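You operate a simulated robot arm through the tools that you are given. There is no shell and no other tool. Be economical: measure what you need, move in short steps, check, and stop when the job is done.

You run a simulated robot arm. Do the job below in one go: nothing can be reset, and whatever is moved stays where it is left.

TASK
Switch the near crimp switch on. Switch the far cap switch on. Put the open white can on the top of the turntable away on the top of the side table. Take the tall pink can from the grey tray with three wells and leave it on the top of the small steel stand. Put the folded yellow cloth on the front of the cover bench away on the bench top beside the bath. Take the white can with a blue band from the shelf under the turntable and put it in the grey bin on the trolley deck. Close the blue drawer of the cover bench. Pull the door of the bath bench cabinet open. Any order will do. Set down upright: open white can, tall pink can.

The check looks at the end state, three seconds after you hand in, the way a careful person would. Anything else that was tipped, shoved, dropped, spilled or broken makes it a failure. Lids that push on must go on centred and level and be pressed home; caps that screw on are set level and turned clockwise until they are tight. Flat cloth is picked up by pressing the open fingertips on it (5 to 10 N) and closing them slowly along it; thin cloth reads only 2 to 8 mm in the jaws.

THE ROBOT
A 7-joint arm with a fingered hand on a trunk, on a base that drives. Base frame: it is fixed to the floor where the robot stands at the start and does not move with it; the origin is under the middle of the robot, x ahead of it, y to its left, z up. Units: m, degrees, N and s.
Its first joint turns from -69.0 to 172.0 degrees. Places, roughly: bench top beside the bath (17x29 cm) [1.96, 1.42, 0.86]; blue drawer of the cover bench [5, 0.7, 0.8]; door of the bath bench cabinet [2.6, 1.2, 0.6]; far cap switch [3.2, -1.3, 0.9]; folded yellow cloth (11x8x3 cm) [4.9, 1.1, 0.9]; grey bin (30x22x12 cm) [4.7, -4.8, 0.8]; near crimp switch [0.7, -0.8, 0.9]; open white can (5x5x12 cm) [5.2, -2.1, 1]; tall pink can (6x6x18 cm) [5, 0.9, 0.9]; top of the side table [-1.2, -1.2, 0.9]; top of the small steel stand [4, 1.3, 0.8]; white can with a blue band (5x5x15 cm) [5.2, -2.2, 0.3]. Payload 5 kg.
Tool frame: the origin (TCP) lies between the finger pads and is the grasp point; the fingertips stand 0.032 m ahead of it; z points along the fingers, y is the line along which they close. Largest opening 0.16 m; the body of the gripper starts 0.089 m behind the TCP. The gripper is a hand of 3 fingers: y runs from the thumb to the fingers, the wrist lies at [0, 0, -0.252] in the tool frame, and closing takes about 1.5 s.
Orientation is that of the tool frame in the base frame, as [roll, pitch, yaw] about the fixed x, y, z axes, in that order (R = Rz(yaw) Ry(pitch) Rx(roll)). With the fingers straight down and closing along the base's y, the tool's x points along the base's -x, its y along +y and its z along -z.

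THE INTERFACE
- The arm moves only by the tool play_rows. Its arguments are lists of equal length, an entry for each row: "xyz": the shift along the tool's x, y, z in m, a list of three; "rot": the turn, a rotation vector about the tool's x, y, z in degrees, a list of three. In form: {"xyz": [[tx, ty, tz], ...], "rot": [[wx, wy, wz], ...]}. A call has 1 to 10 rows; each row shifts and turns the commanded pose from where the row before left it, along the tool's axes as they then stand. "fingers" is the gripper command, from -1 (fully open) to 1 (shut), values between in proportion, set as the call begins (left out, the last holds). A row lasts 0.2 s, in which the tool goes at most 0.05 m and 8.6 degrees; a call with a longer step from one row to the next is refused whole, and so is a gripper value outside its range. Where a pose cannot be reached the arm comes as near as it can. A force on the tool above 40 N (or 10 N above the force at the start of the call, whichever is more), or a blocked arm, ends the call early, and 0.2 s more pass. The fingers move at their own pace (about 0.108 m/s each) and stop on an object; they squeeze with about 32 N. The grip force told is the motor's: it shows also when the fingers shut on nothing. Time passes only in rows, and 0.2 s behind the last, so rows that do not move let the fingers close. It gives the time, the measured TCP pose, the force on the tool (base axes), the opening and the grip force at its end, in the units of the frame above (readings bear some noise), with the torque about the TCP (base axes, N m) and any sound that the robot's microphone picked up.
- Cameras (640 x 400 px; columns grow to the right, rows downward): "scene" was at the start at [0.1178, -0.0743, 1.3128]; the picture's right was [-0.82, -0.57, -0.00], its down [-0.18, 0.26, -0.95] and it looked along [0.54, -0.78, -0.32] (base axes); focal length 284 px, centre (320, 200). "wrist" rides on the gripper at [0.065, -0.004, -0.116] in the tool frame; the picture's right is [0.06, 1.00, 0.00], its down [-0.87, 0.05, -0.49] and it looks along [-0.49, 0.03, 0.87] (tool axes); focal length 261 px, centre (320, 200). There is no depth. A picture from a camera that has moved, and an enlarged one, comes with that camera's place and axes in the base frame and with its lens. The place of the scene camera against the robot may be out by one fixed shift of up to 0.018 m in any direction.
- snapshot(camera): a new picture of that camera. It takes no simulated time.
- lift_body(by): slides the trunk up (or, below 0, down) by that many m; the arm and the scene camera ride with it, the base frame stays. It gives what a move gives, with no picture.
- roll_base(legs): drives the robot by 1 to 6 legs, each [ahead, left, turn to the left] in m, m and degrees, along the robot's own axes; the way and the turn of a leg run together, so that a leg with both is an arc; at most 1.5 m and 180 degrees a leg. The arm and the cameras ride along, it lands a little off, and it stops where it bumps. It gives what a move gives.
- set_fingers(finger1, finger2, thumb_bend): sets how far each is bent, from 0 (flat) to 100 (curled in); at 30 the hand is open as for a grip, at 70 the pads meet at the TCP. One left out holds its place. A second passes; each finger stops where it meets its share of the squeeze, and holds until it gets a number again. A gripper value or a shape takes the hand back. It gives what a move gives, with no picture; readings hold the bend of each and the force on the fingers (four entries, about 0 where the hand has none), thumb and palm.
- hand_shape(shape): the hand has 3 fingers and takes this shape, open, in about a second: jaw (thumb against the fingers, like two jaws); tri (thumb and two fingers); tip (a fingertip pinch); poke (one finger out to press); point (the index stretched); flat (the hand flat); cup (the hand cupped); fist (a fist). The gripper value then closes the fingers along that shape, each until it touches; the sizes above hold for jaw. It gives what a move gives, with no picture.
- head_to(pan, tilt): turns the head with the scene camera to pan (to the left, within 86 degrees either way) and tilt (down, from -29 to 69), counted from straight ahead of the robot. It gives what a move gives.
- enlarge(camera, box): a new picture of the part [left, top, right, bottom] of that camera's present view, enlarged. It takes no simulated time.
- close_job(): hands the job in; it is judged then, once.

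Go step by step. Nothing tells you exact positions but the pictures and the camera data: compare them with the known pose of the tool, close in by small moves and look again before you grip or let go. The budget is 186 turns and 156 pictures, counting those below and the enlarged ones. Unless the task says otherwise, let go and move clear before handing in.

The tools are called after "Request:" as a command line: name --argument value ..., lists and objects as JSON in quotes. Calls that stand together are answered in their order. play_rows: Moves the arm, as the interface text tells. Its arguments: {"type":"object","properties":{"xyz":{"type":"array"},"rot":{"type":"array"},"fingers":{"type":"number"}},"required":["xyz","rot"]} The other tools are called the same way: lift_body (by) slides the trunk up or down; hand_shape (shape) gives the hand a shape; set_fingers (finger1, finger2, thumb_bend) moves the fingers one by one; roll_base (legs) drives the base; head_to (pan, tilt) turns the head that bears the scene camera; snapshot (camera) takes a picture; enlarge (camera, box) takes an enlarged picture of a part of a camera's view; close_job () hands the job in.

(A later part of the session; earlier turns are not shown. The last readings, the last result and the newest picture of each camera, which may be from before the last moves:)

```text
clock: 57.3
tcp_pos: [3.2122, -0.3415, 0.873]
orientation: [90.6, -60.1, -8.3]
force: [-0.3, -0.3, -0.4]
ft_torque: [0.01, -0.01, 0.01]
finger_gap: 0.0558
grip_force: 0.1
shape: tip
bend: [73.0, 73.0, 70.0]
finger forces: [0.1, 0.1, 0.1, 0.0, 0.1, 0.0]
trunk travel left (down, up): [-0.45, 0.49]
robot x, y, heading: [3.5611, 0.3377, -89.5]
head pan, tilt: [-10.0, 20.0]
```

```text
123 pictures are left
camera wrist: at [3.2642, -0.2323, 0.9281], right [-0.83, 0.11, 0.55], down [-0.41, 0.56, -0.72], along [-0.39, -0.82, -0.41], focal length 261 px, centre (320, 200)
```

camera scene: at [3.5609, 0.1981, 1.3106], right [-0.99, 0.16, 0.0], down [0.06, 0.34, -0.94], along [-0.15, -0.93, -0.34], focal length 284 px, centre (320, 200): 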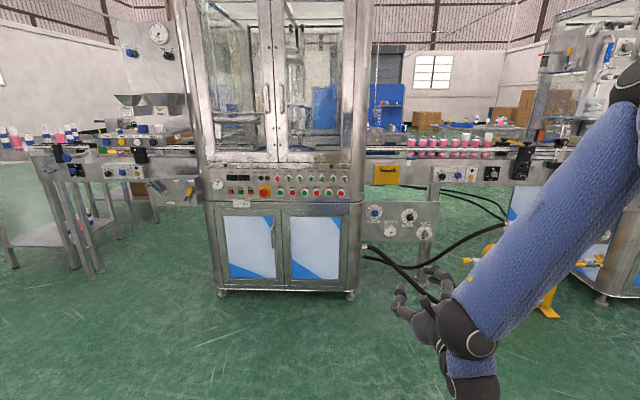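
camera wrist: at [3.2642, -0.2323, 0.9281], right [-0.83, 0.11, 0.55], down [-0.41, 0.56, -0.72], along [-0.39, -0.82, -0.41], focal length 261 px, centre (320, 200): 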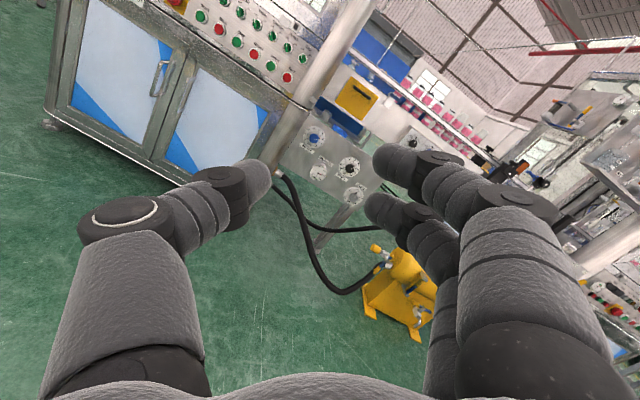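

Request:
enlarge --camera "scene" --box '[265, 165, 361, 225]'

Request:
enlarge --camera "wrist" --box '[224, 0, 320, 60]'

```text
6.67 times, centred on (313, 195) of scene
camera zoom: at [3.5609, 0.1981, 1.3106], right [-0.99, 0.16, 0.0], down [0.06, 0.34, -0.94], along [-0.15, -0.93, -0.34], focal length 1894 px, centre (367, 233)
```

zoom: 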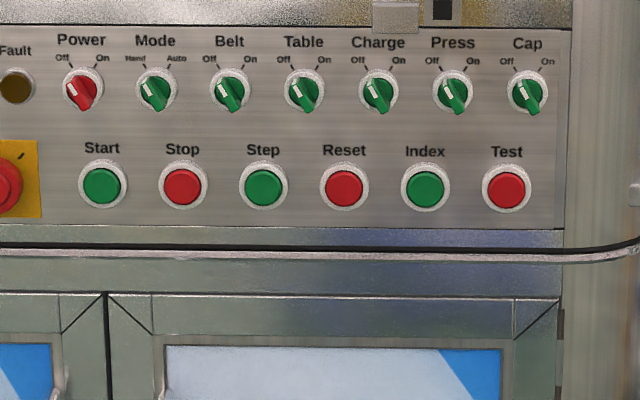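

```text
6.67 times, centred on (272, 30) of wrist
camera zoom: at [3.2642, -0.2323, 0.9281], right [-0.83, 0.11, 0.55], down [-0.41, 0.56, -0.72], along [-0.39, -0.82, -0.41], focal length 1738 px, centre (640, 1333)
```

zoom: 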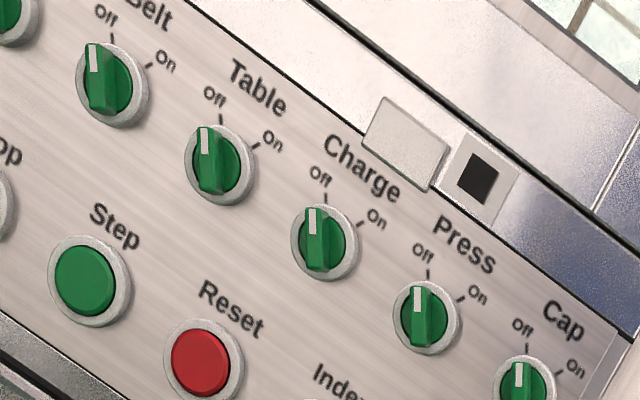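

The Cap switch is the rightmost selector on the far panel, at about [3.16,-1.34,0.875], pointing to Off. I drive in to about 0.12 m standoff.

Request:
roll_base --legs '[[0.86, -0.039, 0]]'

Request:
play_rows --xyz '[[0, 0, 0]]' --rot '[[-2, 0, 0]]'

Request:
snapshot --camera "wrist"

```text
clock: 61.9
tcp_pos: [3.1826, -1.2049, 0.8731]
orientation: [90.6, -60.1, -8.5]
force: [0.8, -0.6, -0.9]
ft_torque: [-0.01, 0.0, -0.01]
finger_gap: 0.0558
grip_force: 0.0
shape: tip
bend: [73.0, 73.0, 70.0]
finger forces: [0.0, 0.0, 0.0, 0.0, 0.1, 0.1]
trunk travel left (down, up): [-0.45, 0.49]
robot x, y, heading: [3.5345, -0.5284, -89.4]
head pan, tilt: [-10.0, 20.0]
```

```text
clock: 62.3
tcp_pos: [3.1816, -1.2035, 0.8726]
orientation: [88.6, -60.1, -8.5]
force: [0.5, 0.0, 0.5]
ft_torque: [0.02, -0.01, 0.0]
finger_gap: 0.0559
grip_force: 0.1
shape: tip
bend: [73.0, 73.0, 70.0]
finger forces: [0.0, 0.0, 0.0, 0.0, 0.1, 0.0]
trunk travel left (down, up): [-0.45, 0.49]
robot x, y, heading: [3.5345, -0.5251, -89.7]
head pan, tilt: [-10.0, 20.0]
```

```text
120 pictures are left
camera wrist: at [3.2369, -1.0963, 0.9257], right [-0.82, 0.15, 0.55], down [-0.39, 0.56, -0.73], along [-0.41, -0.82, -0.4], focal length 261 px, centre (320, 200)
```

wrist: 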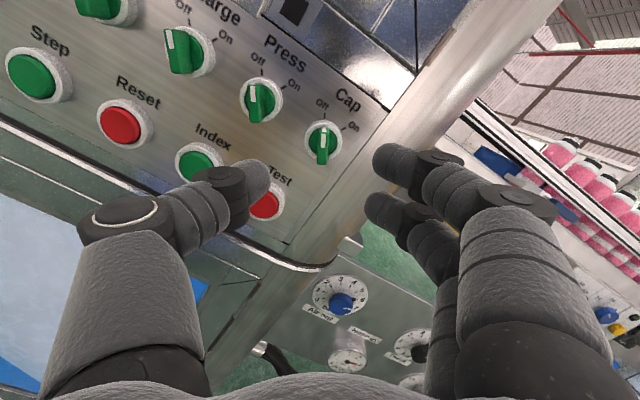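

Request:
enlarge --camera "wrist" --box '[280, 115, 360, 165]'

```text
8.00 times, centred on (320, 140) of wrist
camera zoom: at [3.2369, -1.0963, 0.9257], right [-0.82, 0.15, 0.55], down [-0.39, 0.56, -0.73], along [-0.41, -0.82, -0.4], focal length 2085 px, centre (320, 680)
```

zoom: 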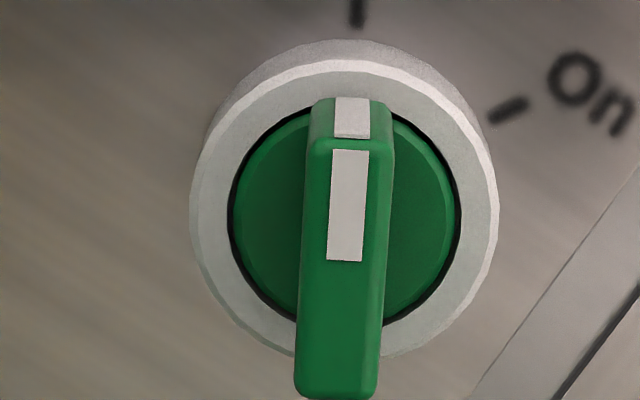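

The Cap ring is 0.1055 m ahead, 3 mm to the right. I advance 0.067 m and close.

Request:
play_rows --xyz '[[-0.001, 0.003, 0.02], [-0.001, 0, 0.02], [0, 0, 0.02], [0, 0, 0.007]]' --rot '[[0, 0, 0], [0, 0, 0], [0, 0, 0], [0, 0, 0]]'

Request:
play_rows --xyz '[[0, 0, 0], [0, 0, 0], [0, 0, 0], [0, 0, 0], [0, 0, 0], [0, 0, 0]]' --rot '[[0, 0, 0], [0, 0, 0], [0, 0, 0], [0, 0, 0], [0, 0, 0], [0, 0, 0]]' --fingers 1

Request:
snapshot --camera "wrist"

```text
clock: 63.3
tcp_pos: [3.169, -1.2695, 0.8744]
orientation: [88.6, -60.2, -8.5]
force: [0.8, 0.7, -0.3]
ft_torque: [-0.02, 0.0, -0.01]
finger_gap: 0.0559
grip_force: 0.0
shape: tip
bend: [73.0, 73.0, 70.0]
finger forces: [0.0, 0.1, 0.0, 0.0, 0.0, 0.0]
trunk travel left (down, up): [-0.45, 0.49]
robot x, y, heading: [3.5305, -0.5215, -89.4]
head pan, tilt: [-10.0, 20.0]
```

```text
clock: 64.7
tcp_pos: [3.1675, -1.2682, 0.8757]
orientation: [88.5, -60.2, -8.4]
force: [3.4, 26.5, 1.1]
ft_torque: [0.08, 0.04, 0.03]
finger_gap: 0.0001
grip_force: 31.9
shape: tip
bend: [70.0, 70.0, 73.0]
finger forces: [17.6, 14.1, 0.0, 0.0, 49.5, 0.1]
trunk travel left (down, up): [-0.45, 0.49]
robot x, y, heading: [3.5345, -0.5277, -89.5]
head pan, tilt: [-10.0, 20.0]
```

```text
118 pictures are left
camera wrist: at [3.2225, -1.1595, 0.9279], right [-0.82, 0.15, 0.55], down [-0.39, 0.56, -0.73], along [-0.41, -0.82, -0.4], focal length 261 px, centre (320, 200)
```

wrist: 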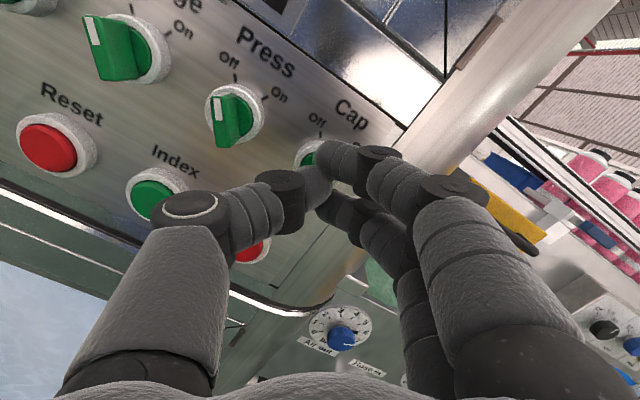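

Request:
enlarge --camera "wrist" --box '[280, 120, 360, 220]'

Request:
head_to --pan -22 --tilt 30

Request:
snapshot --camera "scene"

```text
4.00 times, centred on (320, 170) of wrist
camera zoom: at [3.2225, -1.1595, 0.9279], right [-0.82, 0.15, 0.55], down [-0.39, 0.56, -0.73], along [-0.41, -0.82, -0.4], focal length 1043 px, centre (320, 320)
```

zoom: 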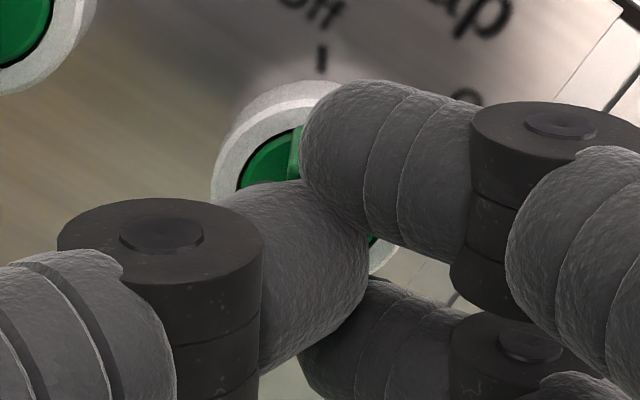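

```text
clock: 65.4
tcp_pos: [3.1667, -1.2691, 0.8752]
orientation: [88.4, -60.2, -8.4]
force: [3.4, 32.4, -2.9]
ft_torque: [0.15, -0.02, 0.02]
finger_gap: 0.0001
grip_force: 31.9
shape: tip
bend: [70.0, 70.0, 73.0]
finger forces: [18.4, 14.5, 0.1, 0.1, 54.1, 0.1]
trunk travel left (down, up): [-0.45, 0.49]
robot x, y, heading: [3.534, -0.5231, -89.7]
head pan, tilt: [-22.0, 30.0]
```

```text
116 pictures are left
camera scene: at [3.5137, -0.6558, 1.2948], right [-0.93, 0.36, 0.0], down [0.18, 0.46, -0.87], along [-0.32, -0.81, -0.5], focal length 284 px, centre (320, 200)
```

scene: 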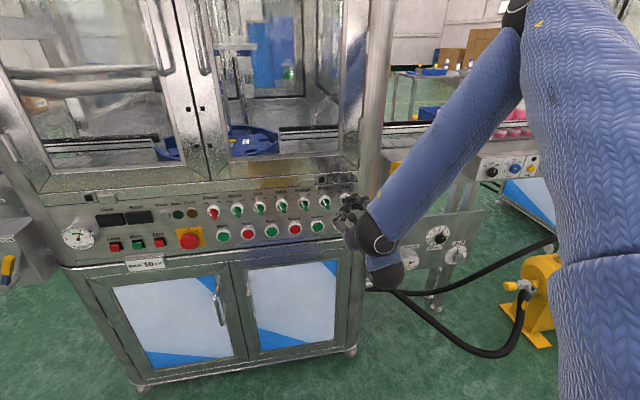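

The fingers slid shut on the front of the bar rather than around it. I open, advance 6 mm further and close again.

Request:
play_rows --xyz '[[0, 0, 0], [0, 0, 0], [0, 0, 0], [0, 0, 0.003], [0, 0, 0.003]]' --rot '[[0, 0, 0], [0, 0, 0], [0, 0, 0], [0, 0, 0], [0, 0, 0]]' --fingers 0.3

Request:
enlarge --camera "wrist" --box '[240, 100, 400, 200]'

```text
clock: 66.6
tcp_pos: [3.1664, -1.2754, 0.8746]
orientation: [88.6, -60.1, -8.5]
force: [-0.2, 0.8, 0.1]
ft_torque: [0.01, -0.02, -0.03]
finger_gap: 0.0553
grip_force: 0.0
shape: tip
bend: [73.0, 73.0, 70.0]
finger forces: [0.0, 0.1, 0.0, 0.0, 0.1, 0.0]
trunk travel left (down, up): [-0.45, 0.49]
robot x, y, heading: [3.5313, -0.5272, -89.6]
head pan, tilt: [-22.0, 30.0]
```

```text
4.00 times, centred on (320, 150) of wrist
camera zoom: at [3.2211, -1.1675, 0.9269], right [-0.82, 0.15, 0.55], down [-0.39, 0.56, -0.73], along [-0.41, -0.82, -0.4], focal length 1043 px, centre (320, 400)
```

zoom: 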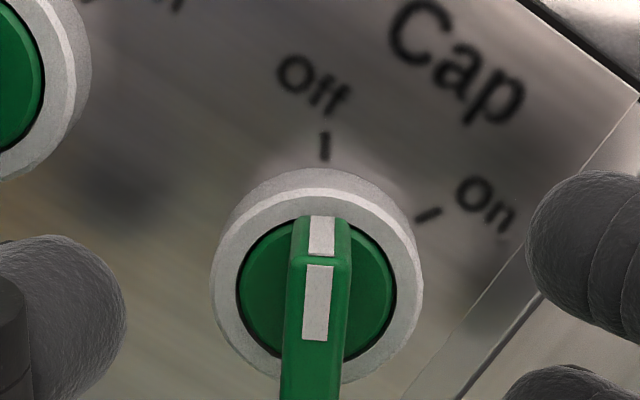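

Request:
play_rows --xyz '[[0, 0, 0.001], [0, 0, 0], [0, 0, 0], [0, 0, 0], [0, 0, 0], [0, 0, 0]]' --rot '[[0, 0, 0], [0, 0, 0], [0, 0, 0], [0, 0, 0], [0, 0, 0], [0, 0, 0]]' --fingers 1

Request:
enlarge --camera "wrist" --box '[240, 120, 400, 220]'

```text
clock: 68.0
tcp_pos: [3.1662, -1.277, 0.8748]
orientation: [88.6, -60.2, -8.4]
force: [-0.7, -6.4, 2.3]
ft_torque: [-0.08, 0.04, -0.05]
finger_gap: 0.0031
grip_force: 31.9
shape: tip
bend: [70.0, 70.0, 70.0]
finger forces: [13.5, 14.0, 0.0, 0.0, 27.5, 0.0]
trunk travel left (down, up): [-0.45, 0.49]
robot x, y, heading: [3.5301, -0.5253, -89.3]
head pan, tilt: [-22.0, 30.0]
```

```text
4.00 times, centred on (320, 170) of wrist
camera zoom: at [3.2212, -1.1688, 0.927], right [-0.82, 0.15, 0.55], down [-0.39, 0.56, -0.73], along [-0.41, -0.82, -0.4], focal length 1043 px, centre (320, 320)
```

zoom: 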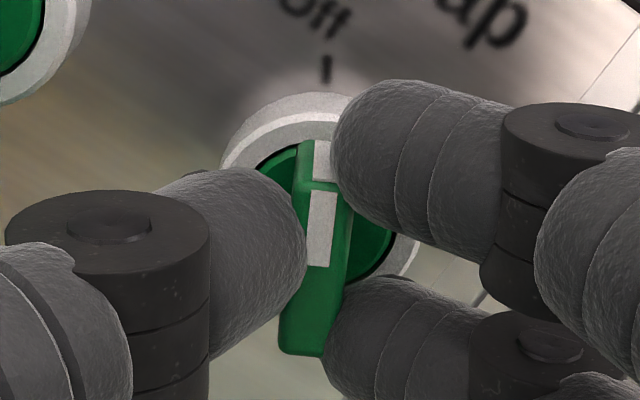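

The bar is now squarely pinched with balanced forces. I turn clockwise.

Request:
play_rows --xyz '[[0, 0, 0], [0, 0, 0], [0, 0, 0], [0, 0, 0], [0, 0, 0], [0, 0, 0], [0, 0, 0], [0, 0, 0], [0, 0, 0]]' --rot '[[0, 0, 7.5], [0, 0, 7.5], [0, 0, 7.5], [0, 0, 7.5], [0, 0, 7.5], [0, 0, 7.5], [0, 0, 7.5], [0, 0, 7.5], [0, 0, 6]]'

Request:
snapshot --camera "wrist"

```text
clock: 70.0
tcp_pos: [3.1663, -1.2759, 0.8742]
orientation: [-88.7, -53.7, 169.3]
force: [-21.3, -6.2, 9.6]
ft_torque: [-0.11, 0.37, -0.52]
finger_gap: 0.0026
grip_force: 31.6
shape: tip
bend: [70.0, 69.0, 70.0]
finger forces: [18.3, 20.9, 0.0, 0.0, 24.7, 0.0]
trunk travel left (down, up): [-0.45, 0.49]
robot x, y, heading: [3.5296, -0.5248, -89.5]
head pan, tilt: [-22.0, 30.0]
```

```text
113 pictures are left
camera wrist: at [3.1497, -1.1561, 0.9272], right [-0.83, 0.14, -0.54], down [0.55, 0.4, -0.74], along [0.11, -0.91, -0.4], focal length 261 px, centre (320, 200)
```

wrist: 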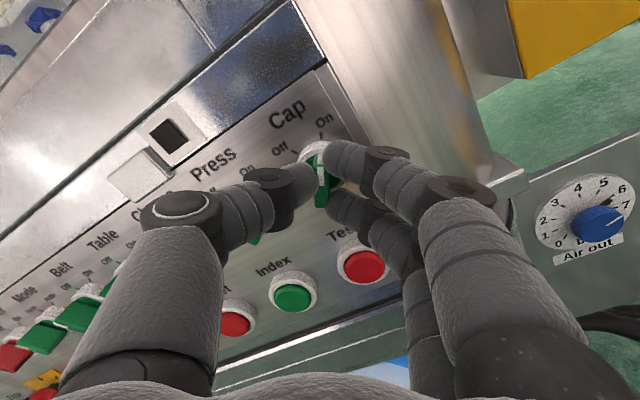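

It points to On. I release and back off.

Request:
play_rows --xyz '[[0, 0, 0], [0, 0, 0], [0, 0, 0], [0, 0, -0.02], [0, 0, -0.03], [0, 0, -0.02]]' --rot '[[0, 0, 0], [0, 0, 0], [0, 0, 0], [0, 0, 0], [0, 0, 0], [0, 0, 0]]' --fingers 0.3

Request:
enlarge --camera "wrist" --box '[240, 70, 400, 170]'

Request:
roll_base --legs '[[-0.6, 0, 0]]'

Request:
head_to --pan 45 --tilt 15

Request:
snapshot --camera "scene"

```text
clock: 71.4
tcp_pos: [3.1775, -1.2071, 0.8736]
orientation: [-88.7, -53.8, 169.3]
force: [0.1, 0.6, 0.0]
ft_torque: [0.0, -0.02, -0.01]
finger_gap: 0.0558
grip_force: 0.0
shape: tip
bend: [73.0, 73.0, 70.0]
finger forces: [0.0, 0.0, 0.0, 0.0, 0.0, 0.0]
trunk travel left (down, up): [-0.45, 0.49]
robot x, y, heading: [3.5328, -0.5262, -89.2]
head pan, tilt: [-22.0, 30.0]
```

```text
4.00 times, centred on (320, 120) of wrist
camera zoom: at [3.1627, -1.0872, 0.9268], right [-0.83, 0.14, -0.54], down [0.54, 0.4, -0.74], along [0.11, -0.91, -0.4], focal length 1043 px, centre (320, 520)
```

zoom: 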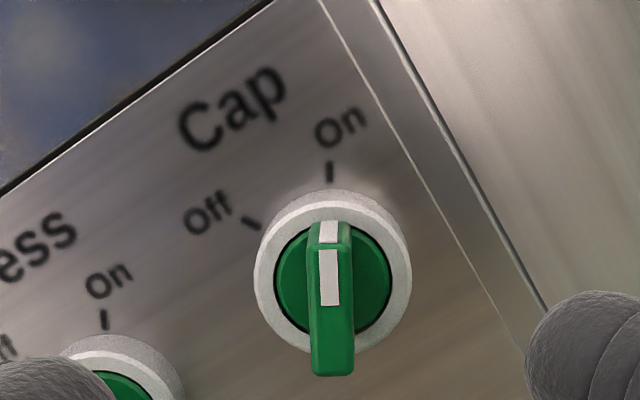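

```text
clock: 74.8
tcp_pos: [3.1704, -0.6091, 0.8744]
orientation: [-88.8, -53.9, 169.1]
force: [-0.1, -0.3, 0.6]
ft_torque: [0.02, -0.01, 0.01]
finger_gap: 0.0557
grip_force: 0.1
shape: tip
bend: [73.0, 73.0, 70.0]
finger forces: [0.1, 0.1, 0.0, 0.1, 0.0, 0.0]
trunk travel left (down, up): [-0.45, 0.49]
robot x, y, heading: [3.5255, 0.0695, -89.8]
head pan, tilt: [-22.0, 30.0]
```

```text
clock: 76.2
tcp_pos: [3.1709, -0.609, 0.8723]
orientation: [-88.8, -53.9, 169.2]
force: [-1.0, 0.0, -0.2]
ft_torque: [-0.03, -0.01, 0.02]
finger_gap: 0.0557
grip_force: 0.0
shape: tip
bend: [73.0, 73.0, 70.0]
finger forces: [0.0, 0.0, 0.0, 0.1, 0.0, 0.0]
trunk travel left (down, up): [-0.45, 0.49]
robot x, y, heading: [3.5262, 0.0703, -89.8]
head pan, tilt: [45.0, 15.0]
```

```text
111 pictures are left
camera scene: at [3.6075, -0.0417, 1.3188], right [-0.7, -0.71, 0.0], down [-0.18, 0.18, -0.97], along [0.69, -0.68, -0.26], focal length 284 px, centre (320, 200)
```

scene: 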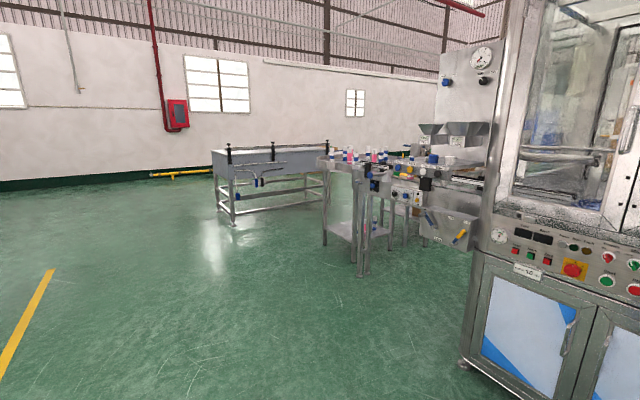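

Cap is on. Next I go for the cover bench: I level the hand and turn the robot to face +x to look at it.

Request:
play_rows --xyz '[[0, 0, 0], [0, 0, 0], [0, 0, 0], [0, 0, 0], [0, 0, 0]]' --rot '[[0, 0, -7.3], [0, 0, -7.3], [0, 0, -7.3], [0, 0, -7.3], [0, 0, -7]]'

Request:
roll_base --legs '[[0, 0, 90]]'

Request:
head_to --pan 25 --tilt 18

Request:
snapshot --camera "scene"

```text
clock: 77.4
tcp_pos: [3.1712, -0.6087, 0.8727]
orientation: [15.1, -89.3, 64.8]
force: [0.5, -0.1, 0.7]
ft_torque: [0.01, 0.0, -0.02]
finger_gap: 0.0555
grip_force: 0.1
shape: tip
bend: [73.0, 73.0, 70.0]
finger forces: [0.0, 0.0, 0.0, 0.0, 0.1, 0.0]
trunk travel left (down, up): [-0.45, 0.49]
robot x, y, heading: [3.527, 0.075, -90.0]
head pan, tilt: [45.0, 15.0]
```

```text
clock: 81.6
tcp_pos: [4.2067, -0.2856, 0.8729]
orientation: [8.4, -89.4, 161.7]
force: [-0.2, 0.5, 0.6]
ft_torque: [-0.01, 0.02, 0.0]
finger_gap: 0.0556
grip_force: 0.1
shape: tip
bend: [73.0, 73.0, 70.0]
finger forces: [0.1, 0.0, 0.0, 0.0, 0.0, 0.0]
trunk travel left (down, up): [-0.45, 0.49]
robot x, y, heading: [3.5249, 0.0703, 0.4]
head pan, tilt: [45.0, 15.0]
```

```text
clock: 82.4
tcp_pos: [4.2073, -0.2857, 0.8718]
orientation: [7.9, -89.2, 162.3]
force: [0.1, -0.1, 0.2]
ft_torque: [0.03, 0.02, -0.02]
finger_gap: 0.0556
grip_force: 0.1
shape: tip
bend: [73.0, 73.0, 70.0]
finger forces: [0.1, 0.0, 0.0, 0.1, 0.1, 0.0]
trunk travel left (down, up): [-0.45, 0.49]
robot x, y, heading: [3.5262, 0.0742, 0.5]
head pan, tilt: [25.0, 18.0]
```

```text
110 pictures are left
camera scene: at [3.6756, 0.1142, 1.3139], right [0.43, -0.9, 0.0], down [-0.28, -0.13, -0.95], along [0.86, 0.41, -0.31], focal length 284 px, centre (320, 200)
```

scene: 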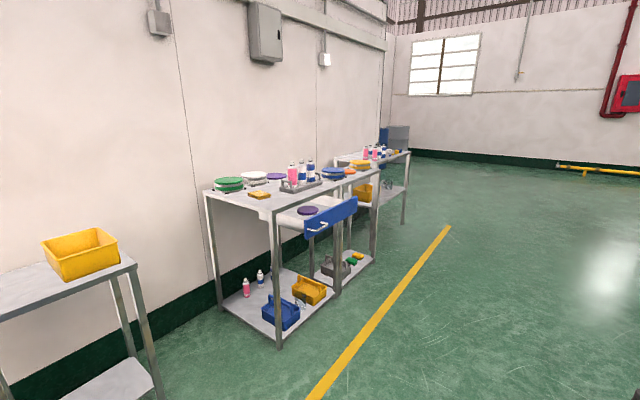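

The cover bench is ahead-left: blue drawer open toward me, tray and yellow cloth on top, and the steel stand (with a yellow box) at left. I zoom in.

Request:
enlarge --camera "scene" --box '[195, 140, 395, 265]'

Request:
enlarge --camera "scene" --box '[0, 200, 240, 350]'

```text
3.20 times, centred on (295, 202) of scene
camera zoom: at [3.6756, 0.1142, 1.3139], right [0.43, -0.9, 0.0], down [-0.28, -0.13, -0.95], along [0.86, 0.41, -0.31], focal length 909 px, centre (400, 192)
```

zoom: 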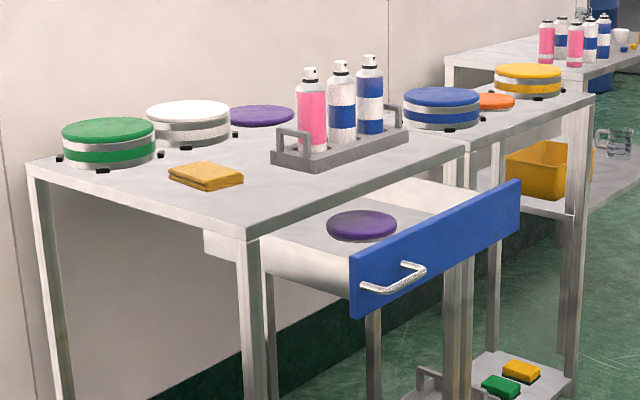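

```text
2.67 times, centred on (120, 275) of scene
camera zoom: at [3.6756, 0.1142, 1.3139], right [0.43, -0.9, 0.0], down [-0.28, -0.13, -0.95], along [0.86, 0.41, -0.31], focal length 757 px, centre (853, 0)
```

zoom: 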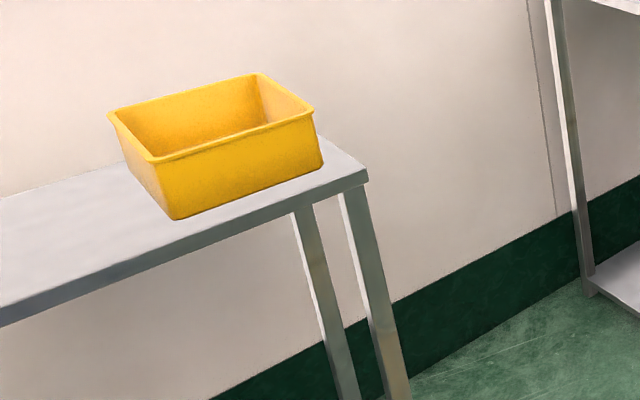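

The drawer front runs from about (4.72,0.69) to (5.17,0.59), open ~0.12 m, with the bench yawed about −10°. I drive to face it squarely with the hand 0.2 m short.

Request:
roll_base --legs '[[0.91, -0.25, 0], [0, 0, 79.5]]'

Request:
hand_shape --shape "fist"

Request:
head_to --pan -15 --tilt 25

Request:
snapshot --camera "scene"

Request:
snapshot --camera "wrist"

```text
clock: 90.8
tcp_pos: [4.9075, 0.4369, 0.8731]
orientation: [8.2, -89.4, -118.0]
force: [-0.3, 0.7, 0.3]
ft_torque: [-0.01, -0.03, -0.07]
finger_gap: 0.0554
grip_force: 0.0
shape: tip
bend: [73.0, 73.0, 70.0]
finger forces: [0.0, 0.0, 0.0, 0.1, 0.1, 0.0]
trunk travel left (down, up): [-0.45, 0.49]
robot x, y, heading: [4.4381, -0.1709, 80.3]
head pan, tilt: [25.0, 18.0]
```

```text
clock: 91.7
tcp_pos: [4.9072, 0.4364, 0.8738]
orientation: [7.7, -89.4, -117.5]
force: [-0.7, 0.4, -0.6]
ft_torque: [0.01, 0.0, -0.02]
finger_gap: 0.0
grip_force: 0.0
shape: fist
bend: [94.0, 94.0, 54.0]
finger forces: [0.0, 0.1, 0.0, 0.0, 0.0, 0.0]
trunk travel left (down, up): [-0.45, 0.49]
robot x, y, heading: [4.437, -0.1732, 80.1]
head pan, tilt: [25.0, 18.0]
```

```text
clock: 92.8
tcp_pos: [4.9081, 0.4374, 0.8726]
orientation: [7.6, -89.3, -117.4]
force: [-0.8, 0.5, 0.5]
ft_torque: [0.01, -0.02, -0.02]
finger_gap: 0.0
grip_force: 0.0
shape: fist
bend: [97.0, 97.0, 54.0]
finger forces: [0.1, 0.1, 0.0, 0.0, 0.0, 0.0]
trunk travel left (down, up): [-0.45, 0.49]
robot x, y, heading: [4.4403, -0.1693, 80.5]
head pan, tilt: [-15.0, 25.0]
```

```text
107 pictures are left
camera scene: at [4.5011, -0.0352, 1.3025], right [0.91, -0.41, 0.0], down [-0.18, -0.38, -0.91], along [0.38, 0.82, -0.42], focal length 284 px, centre (320, 200)
```

scene: 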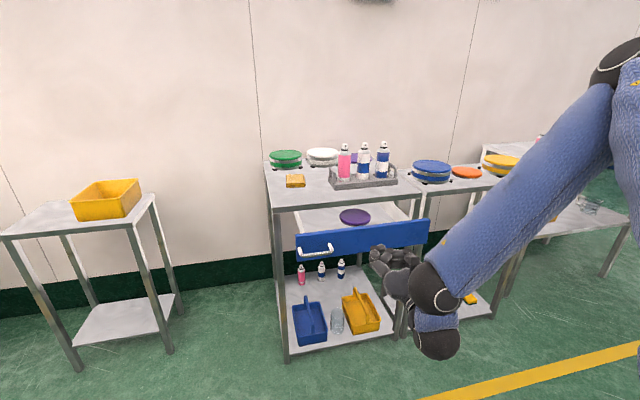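

```text
106 pictures are left
camera wrist: at [4.8639, 0.3289, 0.9367], right [0.94, -0.34, 0.06], down [-0.11, -0.47, -0.88], along [0.33, 0.81, -0.48], focal length 261 px, centre (320, 200)
```

wrist: 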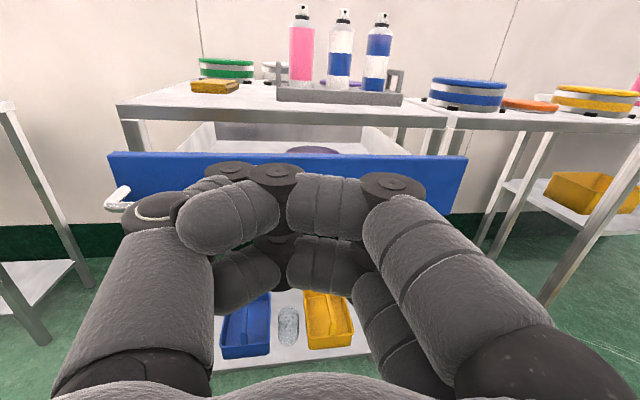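

The drawer front centre is at (4.94,0.635,0.79). I turn the fist 10° left, lower it 8 cm and advance toward it.

Request:
play_rows --xyz '[[-0.04, 0, 0], [-0.04, 0, 0], [0, 0, 0.04], [0, 0, 0.04], [0, 0, 0.04]]' --rot '[[5, 0, 0], [5, 0, 0], [0, 0, 0], [0, 0, 0], [0, 0, 0]]'

Request:
snapshot --camera "wrist"

```text
clock: 94.0
tcp_pos: [4.9241, 0.5298, 0.812]
orientation: [11.8, -89.0, -111.9]
force: [0.6, -0.1, -0.3]
ft_torque: [0.0, 0.0, 0.0]
finger_gap: 0.0
grip_force: 0.1
shape: fist
bend: [100.0, 99.0, 54.0]
finger forces: [0.0, 0.0, 0.1, 0.1, 0.0, 0.1]
out of reach, approached as far as the arm can: row 2, 5
trunk travel left (down, up): [-0.45, 0.49]
robot x, y, heading: [4.4439, -0.1702, 80.3]
head pan, tilt: [-15.0, 25.0]
```

```text
105 pictures are left
camera wrist: at [4.8984, 0.4169, 0.8746], right [0.98, -0.18, 0.07], down [-0.03, -0.48, -0.88], along [0.19, 0.86, -0.47], focal length 261 px, centre (320, 200)
```

wrist: 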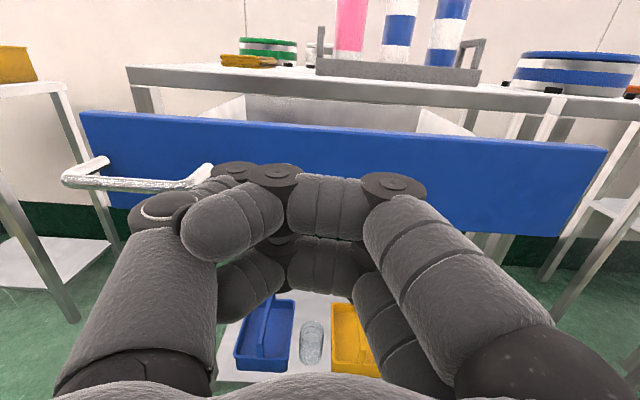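

The arm is near its forward limit, so I lower the trunk 3 cm and push with the base in small legs.

Request:
lift_body --by -0.03

Request:
roll_base --legs '[[0.12, 0, 0]]'

Request:
snapshot --camera "wrist"

```text
clock: 94.7
tcp_pos: [4.9224, 0.5317, 0.7818]
orientation: [12.1, -88.9, -112.3]
force: [-0.3, -0.7, -0.8]
ft_torque: [-0.01, 0.01, 0.01]
finger_gap: 0.0
grip_force: 0.2
shape: fist
bend: [100.0, 100.0, 54.0]
finger forces: [0.0, 0.0, 0.0, 0.1, 0.0, 0.0]
trunk travel left (down, up): [-0.42, 0.52]
robot x, y, heading: [4.4371, -0.1721, 80.2]
head pan, tilt: [-15.0, 25.0]
```

```text
clock: 95.9
tcp_pos: [4.944, 0.653, 0.7801]
orientation: [12.4, -89.0, -112.5]
force: [-0.1, 0.0, 0.5]
ft_torque: [0.01, 0.01, 0.0]
finger_gap: 0.0
grip_force: 0.0
shape: fist
bend: [100.0, 100.0, 54.0]
finger forces: [0.0, 0.0, 0.1, 0.0, 0.0, 0.0]
trunk travel left (down, up): [-0.42, 0.52]
robot x, y, heading: [4.4608, -0.0516, 80.7]
head pan, tilt: [-15.0, 25.0]
```

```text
104 pictures are left
camera wrist: at [4.918, 0.5385, 0.8435], right [0.98, -0.18, 0.07], down [-0.03, -0.48, -0.88], along [0.19, 0.86, -0.48], focal length 261 px, centre (320, 200)
```

wrist: 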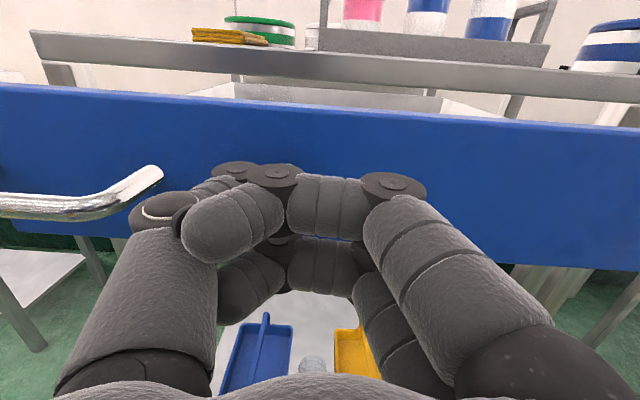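

Not in contact yet; I shift 3 cm right to clear the handle and go on.

Request:
roll_base --legs '[[0.06, -0.03, 0]]'

Request:
snapshot --camera "wrist"

```text
clock: 96.9
tcp_pos: [4.9837, 0.7079, 0.7814]
orientation: [11.8, -89.0, -111.9]
force: [0.4, 0.0, -0.5]
ft_torque: [-0.01, -0.02, 0.05]
finger_gap: 0.0
grip_force: 0.2
shape: fist
bend: [100.0, 100.0, 54.0]
finger forces: [0.1, 0.0, 0.0, 0.1, 0.0, 0.0]
trunk travel left (down, up): [-0.42, 0.52]
robot x, y, heading: [4.5012, 0.0079, 80.4]
head pan, tilt: [-15.0, 25.0]
```

```text
103 pictures are left
camera wrist: at [4.9584, 0.5929, 0.8433], right [0.98, -0.18, 0.07], down [-0.03, -0.48, -0.88], along [0.19, 0.86, -0.48], focal length 261 px, centre (320, 200)
```

wrist: 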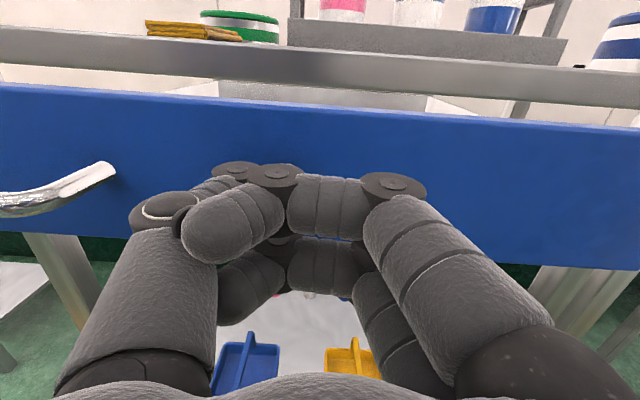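

Request:
roll_base --legs '[[0.06, 0, 0]]'

Request:
snapshot --camera "wrist"

```text
clock: 97.9
tcp_pos: [4.994, 0.7676, 0.7816]
orientation: [13.3, -88.9, -113.3]
force: [0.1, -0.2, 0.0]
ft_torque: [0.02, 0.02, -0.03]
finger_gap: 0.0002
grip_force: 0.0
shape: fist
bend: [100.0, 100.0, 54.0]
finger forces: [0.1, 0.0, 0.1, 0.0, 0.0, 0.1]
trunk travel left (down, up): [-0.42, 0.52]
robot x, y, heading: [4.5063, 0.0599, 80.7]
head pan, tilt: [-15.0, 25.0]
```

```text
102 pictures are left
camera wrist: at [4.9679, 0.6527, 0.8434], right [0.98, -0.18, 0.07], down [-0.03, -0.48, -0.88], along [0.19, 0.86, -0.48], focal length 261 px, centre (320, 200)
```

wrist: 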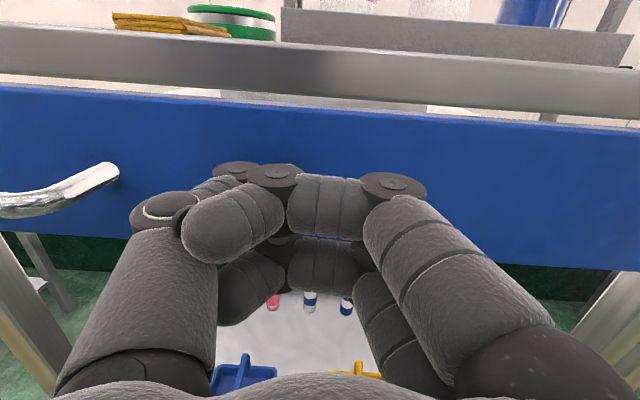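

The drawer is sliding in with the fist. I continue gently.

Request:
roll_base --legs '[[0.03, 0, 0]]'

Request:
snapshot --camera "wrist"

```text
clock: 98.8
tcp_pos: [4.9963, 0.7827, 0.7804]
orientation: [9.3, -89.2, -109.3]
force: [-5.3, -19.6, 1.8]
ft_torque: [0.03, 0.03, 0.29]
finger_gap: 0.0
grip_force: 0.1
shape: fist
bend: [100.0, 100.0, 60.0]
finger forces: [0.0, 0.0, 0.0, 0.0, 20.7, 0.0]
trunk travel left (down, up): [-0.42, 0.52]
robot x, y, heading: [4.5123, 0.0836, 80.4]
head pan, tilt: [-15.0, 25.0]
stopped in leg 1: the force on the tool passed its limit at 60 N (the readings are from after the stop); the commanded pose is now the measured one
```

```text
101 pictures are left
camera wrist: at [4.9705, 0.6682, 0.8438], right [0.98, -0.17, 0.06], down [-0.03, -0.48, -0.88], along [0.18, 0.86, -0.48], focal length 261 px, centre (320, 200)
```

wrist: 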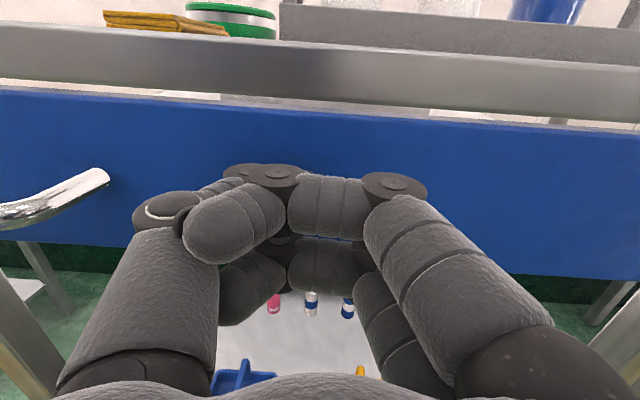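

It met a hard stop. I back off and check from the head camera whether the drawer is fully in.

Request:
roll_base --legs '[[-0.25, 0, 0]]'

Request:
head_to --pan -15 --tilt 30

Request:
snapshot --camera "scene"

Request:
snapshot --camera "wrist"

```text
clock: 100.6
tcp_pos: [4.9548, 0.5361, 0.7808]
orientation: [11.2, -89.2, -111.4]
force: [0.7, 0.0, -0.4]
ft_torque: [-0.01, 0.01, -0.02]
finger_gap: 0.0003
grip_force: 0.1
shape: fist
bend: [100.0, 100.0, 54.0]
finger forces: [0.0, 0.1, 0.0, 0.0, 0.0, 0.1]
trunk travel left (down, up): [-0.42, 0.52]
robot x, y, heading: [4.4722, -0.1622, 80.5]
head pan, tilt: [-15.0, 25.0]
```

```text
clock: 101.3
tcp_pos: [4.9543, 0.5361, 0.781]
orientation: [11.4, -89.2, -111.4]
force: [0.3, 0.4, 0.1]
ft_torque: [0.02, -0.01, 0.0]
finger_gap: 0.0001
grip_force: 0.0
shape: fist
bend: [100.0, 100.0, 54.0]
finger forces: [0.1, 0.0, 0.0, 0.0, 0.0, 0.0]
trunk travel left (down, up): [-0.42, 0.52]
robot x, y, heading: [4.4696, -0.1644, 80.2]
head pan, tilt: [-15.0, 30.0]
```

```text
100 pictures are left
camera scene: at [4.5326, -0.0286, 1.2646], right [0.91, -0.42, 0.0], down [-0.21, -0.45, -0.87], along [0.36, 0.79, -0.5], focal length 284 px, centre (320, 200)
```

scene: 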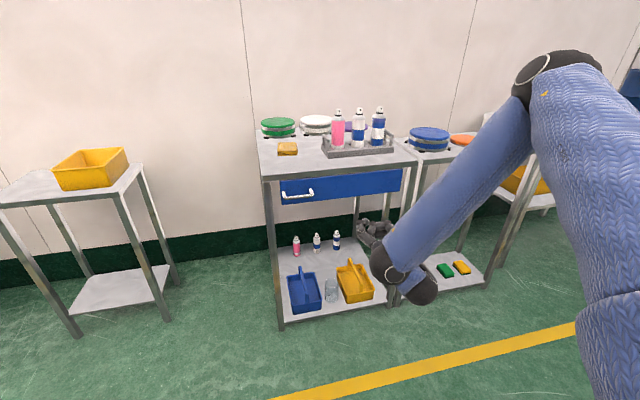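

```text
99 pictures are left
camera wrist: at [4.9299, 0.4218, 0.8434], right [0.98, -0.17, 0.07], down [-0.03, -0.48, -0.88], along [0.18, 0.86, -0.48], focal length 261 px, centre (320, 200)
```

wrist: 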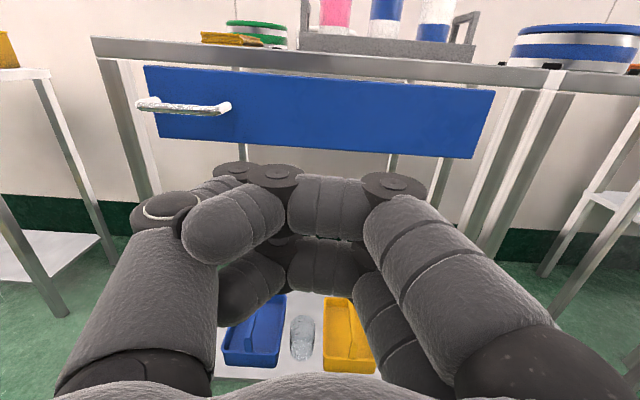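

The drawer is closed. Now the pink can at about (5.04,0.92): I raise the trunk, return to the jaw shape and pitch the hand to point down, still clear of the bench.

Request:
lift_body --by 0.33

Request:
hand_shape --shape "jaw"

Request:
play_rows --xyz '[[0, 0, 0], [0, 0, 0], [0, 0, 0], [0, 0, 0], [0, 0, 0]]' --rot '[[0, -8.2, 0], [0, -8.2, 0], [0, -8.2, 0], [0, -8.2, 0], [0, -8.2, 0]]'

```text
clock: 104.5
tcp_pos: [4.9552, 0.5373, 1.1105]
orientation: [11.1, -89.2, -111.1]
force: [0.5, -0.5, 0.1]
ft_torque: [0.03, 0.0, 0.0]
finger_gap: 0.0
grip_force: 0.1
shape: fist
bend: [100.0, 100.0, 54.0]
finger forces: [0.1, 0.0, 0.0, 0.0, 0.0, 0.1]
trunk travel left (down, up): [-0.75, 0.19]
robot x, y, heading: [4.4702, -0.1652, 80.5]
head pan, tilt: [-15.0, 30.0]
```

```text
clock: 105.4
tcp_pos: [4.955, 0.5367, 1.1105]
orientation: [11.6, -89.1, -111.5]
force: [-0.3, -0.2, 0.5]
ft_torque: [0.02, 0.02, 0.03]
finger_gap: 0.1599
grip_force: 0.0
shape: jaw
bend: [30.0, 30.0, 30.0]
finger forces: [0.1, 0.0, 0.1, 0.0, 0.1, 0.0]
trunk travel left (down, up): [-0.75, 0.19]
robot x, y, heading: [4.4755, -0.1616, 80.2]
head pan, tilt: [-15.0, 30.0]
```

```text
clock: 106.6
tcp_pos: [4.8637, 0.4465, 1.0824]
orientation: [-179.9, -49.9, 80.3]
force: [0.5, -1.0, 0.2]
ft_torque: [0.07, 0.03, 0.06]
finger_gap: 0.1597
grip_force: 0.0
shape: jaw
bend: [30.0, 30.0, 30.0]
finger forces: [0.0, 0.0, 0.0, 0.1, 0.1, 0.0]
out of reach, approached as far as the arm can: row 1, 2, 3, 4
trunk travel left (down, up): [-0.75, 0.19]
robot x, y, heading: [4.4714, -0.1641, 80.3]
head pan, tilt: [-15.0, 30.0]
```

Request:
play_rows --xyz '[[0, 0, 0], [0, 0, 0], [0, 0, 0], [0, 0, 0], [0, 0, 0], [0, 0, 0]]' --rot '[[0, -8.3, 0], [0, -8.3, 0], [0, -8.3, 0], [0, -8.3, 0], [0, -8.3, 0], [0, -8.3, 0]]'

```text
clock: 108.0
tcp_pos: [4.8643, 0.4479, 1.0808]
orientation: [179.9, 0.1, 80.0]
force: [0.3, 0.9, -0.5]
ft_torque: [-0.01, -0.03, -0.02]
finger_gap: 0.1601
grip_force: 0.0
shape: jaw
bend: [30.0, 30.0, 30.0]
finger forces: [0.0, 0.0, 0.0, 0.1, 0.1, 0.1]
trunk travel left (down, up): [-0.75, 0.19]
robot x, y, heading: [4.4699, -0.1625, 80.2]
head pan, tilt: [-15.0, 30.0]
```

Hand is straight down. I yaw it −90° so that the jaws close front-to-back of the tray, camera on the free left side.

Request:
play_rows --xyz '[[0, 0, -0.02], [0, 0, -0.02], [0, 0, -0.02], [0, 0, -0.02], [0, 0, 0], [0, 0, 0], [0, 0, 0], [0, 0, 0], [0, 0, 0], [0, 0, 0]]' --rot '[[0, 0, -8.5], [0, 0, -8.5], [0, 0, -8.5], [0, 0, -8.5], [0, 0, -8.5], [0, 0, -8.5], [0, 0, -8.5], [0, 0, -8.5], [0, 0, -8.5], [0, 0, -8.5]]'

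Request:
snapshot --camera "wrist"

Request:
snapshot --camera "scene"

```text
clock: 110.2
tcp_pos: [4.8335, 0.4284, 1.155]
orientation: [179.2, -0.2, 149.2]
force: [0.6, 0.3, -1.1]
ft_torque: [-0.01, 0.02, 0.0]
finger_gap: 0.1601
grip_force: 0.1
shape: jaw
bend: [30.0, 30.0, 30.0]
finger forces: [0.0, 0.1, 0.1, 0.1, 0.1, 0.1]
out of reach, approached as far as the arm can: row 8, 9, 10
trunk travel left (down, up): [-0.75, 0.19]
robot x, y, heading: [4.4736, -0.1644, 80.2]
head pan, tilt: [-15.0, 30.0]
```

```text
98 pictures are left
camera wrist: at [4.7751, 0.4563, 1.2698], right [0.46, 0.89, 0.01], down [0.77, -0.4, 0.49], along [0.44, -0.22, -0.87], focal length 261 px, centre (320, 200)
```

wrist: 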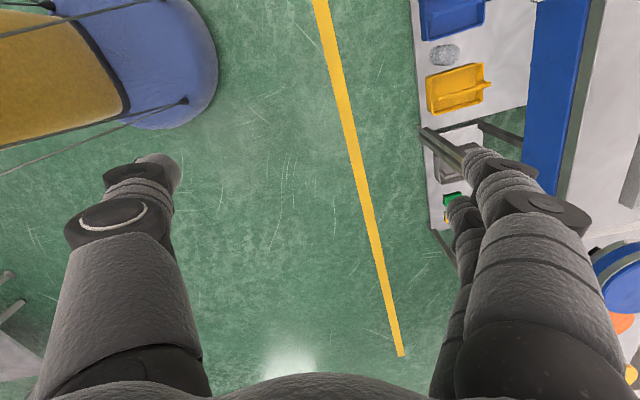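

```text
97 pictures are left
camera scene: at [4.5339, -0.0279, 1.5944], right [0.91, -0.42, 0.0], down [-0.21, -0.45, -0.87], along [0.36, 0.79, -0.5], focal length 284 px, centre (320, 200)
```

scene: 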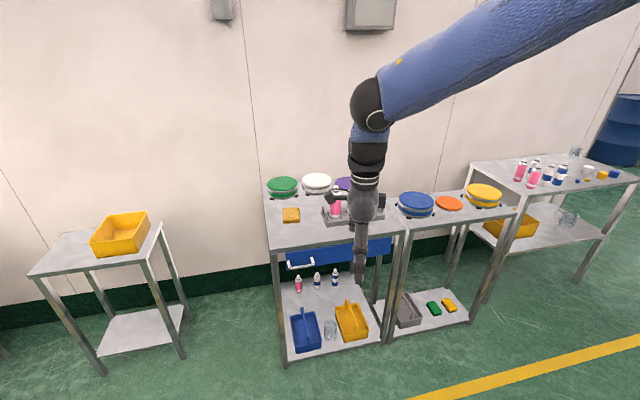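

The wrist roll stops 17° short, so I turn the base 15° left to make up for it, raise the trunk and drive beside the tray to look.

Request:
lift_body --by 0.1

Request:
roll_base --legs '[[0, 0, 15], [0.181, -0.386, 0]]'

Request:
snapshot --camera "wrist"

Request:
snapshot --camera "scene"

```text
clock: 111.5
tcp_pos: [4.8333, 0.4273, 1.2542]
orientation: [179.4, 0.0, 149.2]
force: [0.2, 0.2, -0.7]
ft_torque: [0.0, 0.04, -0.02]
finger_gap: 0.1598
grip_force: 0.0
shape: jaw
bend: [30.0, 30.0, 30.0]
finger forces: [0.0, 0.0, 0.0, 0.0, 0.1, 0.1]
trunk travel left (down, up): [-0.85, 0.09]
robot x, y, heading: [4.4731, -0.163, 80.3]
head pan, tilt: [-15.0, 30.0]
```

```text
clock: 115.0
tcp_pos: [5.0306, 0.7203, 1.2556]
orientation: [179.3, -0.1, 164.4]
force: [0.0, 0.8, 0.6]
ft_torque: [-0.01, 0.01, 0.02]
finger_gap: 0.16
grip_force: 0.0
shape: jaw
bend: [30.0, 30.0, 30.0]
finger forces: [0.0, 0.1, 0.0, 0.0, 0.1, 0.0]
trunk travel left (down, up): [-0.85, 0.09]
robot x, y, heading: [4.8387, 0.054, 96.1]
head pan, tilt: [-15.0, 30.0]
```

```text
96 pictures are left
camera wrist: at [4.9675, 0.7318, 1.3704], right [0.21, 0.98, 0.01], down [0.85, -0.19, 0.49], along [0.48, -0.09, -0.87], focal length 261 px, centre (320, 200)
```

wrist: 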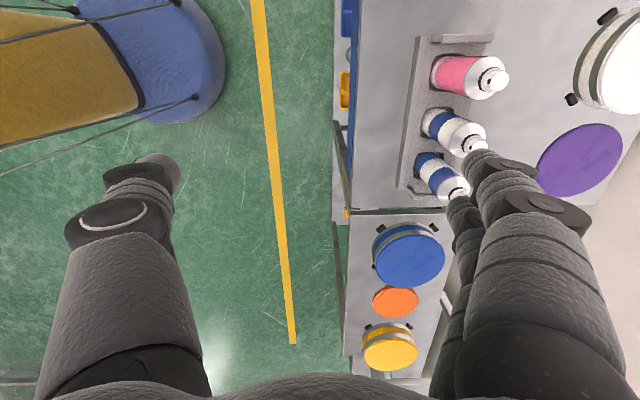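

```text
95 pictures are left
camera scene: at [4.8638, 0.1969, 1.6945], right [0.99, -0.16, 0.0], down [-0.08, -0.49, -0.87], along [0.14, 0.85, -0.5], focal length 284 px, centre (320, 200)
```

scene: 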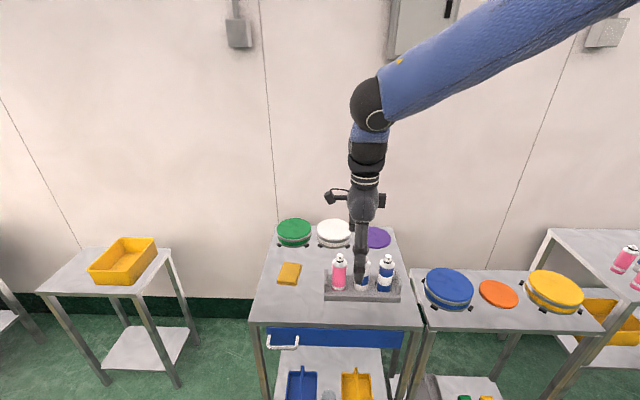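

Pink can is at about (5.034,0.922). I drive 0.2 m forward so it's under the open hand.

Request:
roll_base --legs '[[0.2, -0.025, 0]]'

Request:
snapshot --camera "wrist"

Request:
head_to --pan -15 --tilt 45

Request:
snapshot --camera "scene"

```text
clock: 116.7
tcp_pos: [5.0361, 0.9225, 1.2544]
orientation: [179.3, -0.2, 164.5]
force: [-0.4, 1.6, -0.1]
ft_torque: [-0.03, 0.0, 0.01]
finger_gap: 0.1599
grip_force: 0.1
shape: jaw
bend: [30.0, 30.0, 30.0]
finger forces: [0.1, 0.1, 0.0, 0.0, 0.1, 0.1]
trunk travel left (down, up): [-0.85, 0.09]
robot x, y, heading: [4.8473, 0.2598, 96.0]
head pan, tilt: [-15.0, 30.0]
```

```text
94 pictures are left
camera wrist: at [4.9722, 0.9344, 1.37], right [0.21, 0.98, 0.01], down [0.85, -0.19, 0.49], along [0.48, -0.09, -0.87], focal length 261 px, centre (320, 200)
```

wrist: 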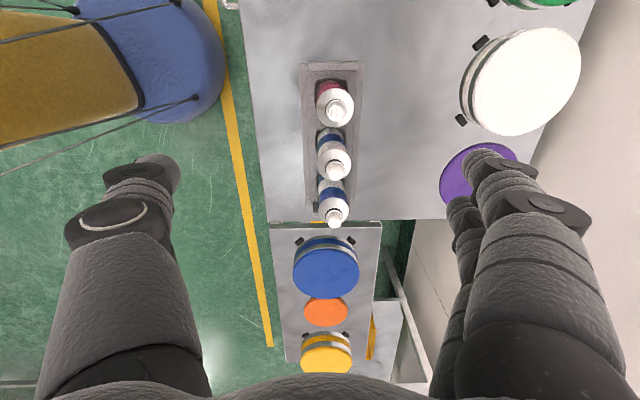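

```text
clock: 117.4
tcp_pos: [5.0367, 0.921, 1.2544]
orientation: [179.3, -0.1, 164.5]
force: [-0.1, -0.4, -1.0]
ft_torque: [0.01, -0.01, 0.0]
finger_gap: 0.16
grip_force: 0.1
shape: jaw
bend: [30.0, 30.0, 30.0]
finger forces: [0.1, 0.1, 0.1, 0.0, 0.1, 0.0]
trunk travel left (down, up): [-0.85, 0.09]
robot x, y, heading: [4.8441, 0.2552, 95.6]
head pan, tilt: [-15.0, 45.0]
```

```text
93 pictures are left
camera scene: at [4.8673, 0.3896, 1.672], right [0.99, -0.16, 0.0], down [-0.11, -0.7, -0.71], along [0.11, 0.7, -0.71], focal length 284 px, centre (320, 200)
```

scene: 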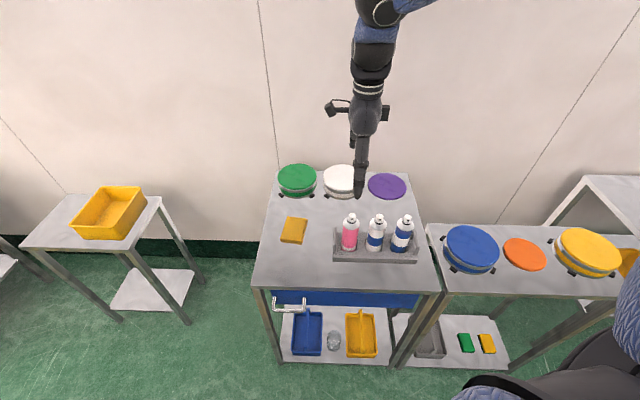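

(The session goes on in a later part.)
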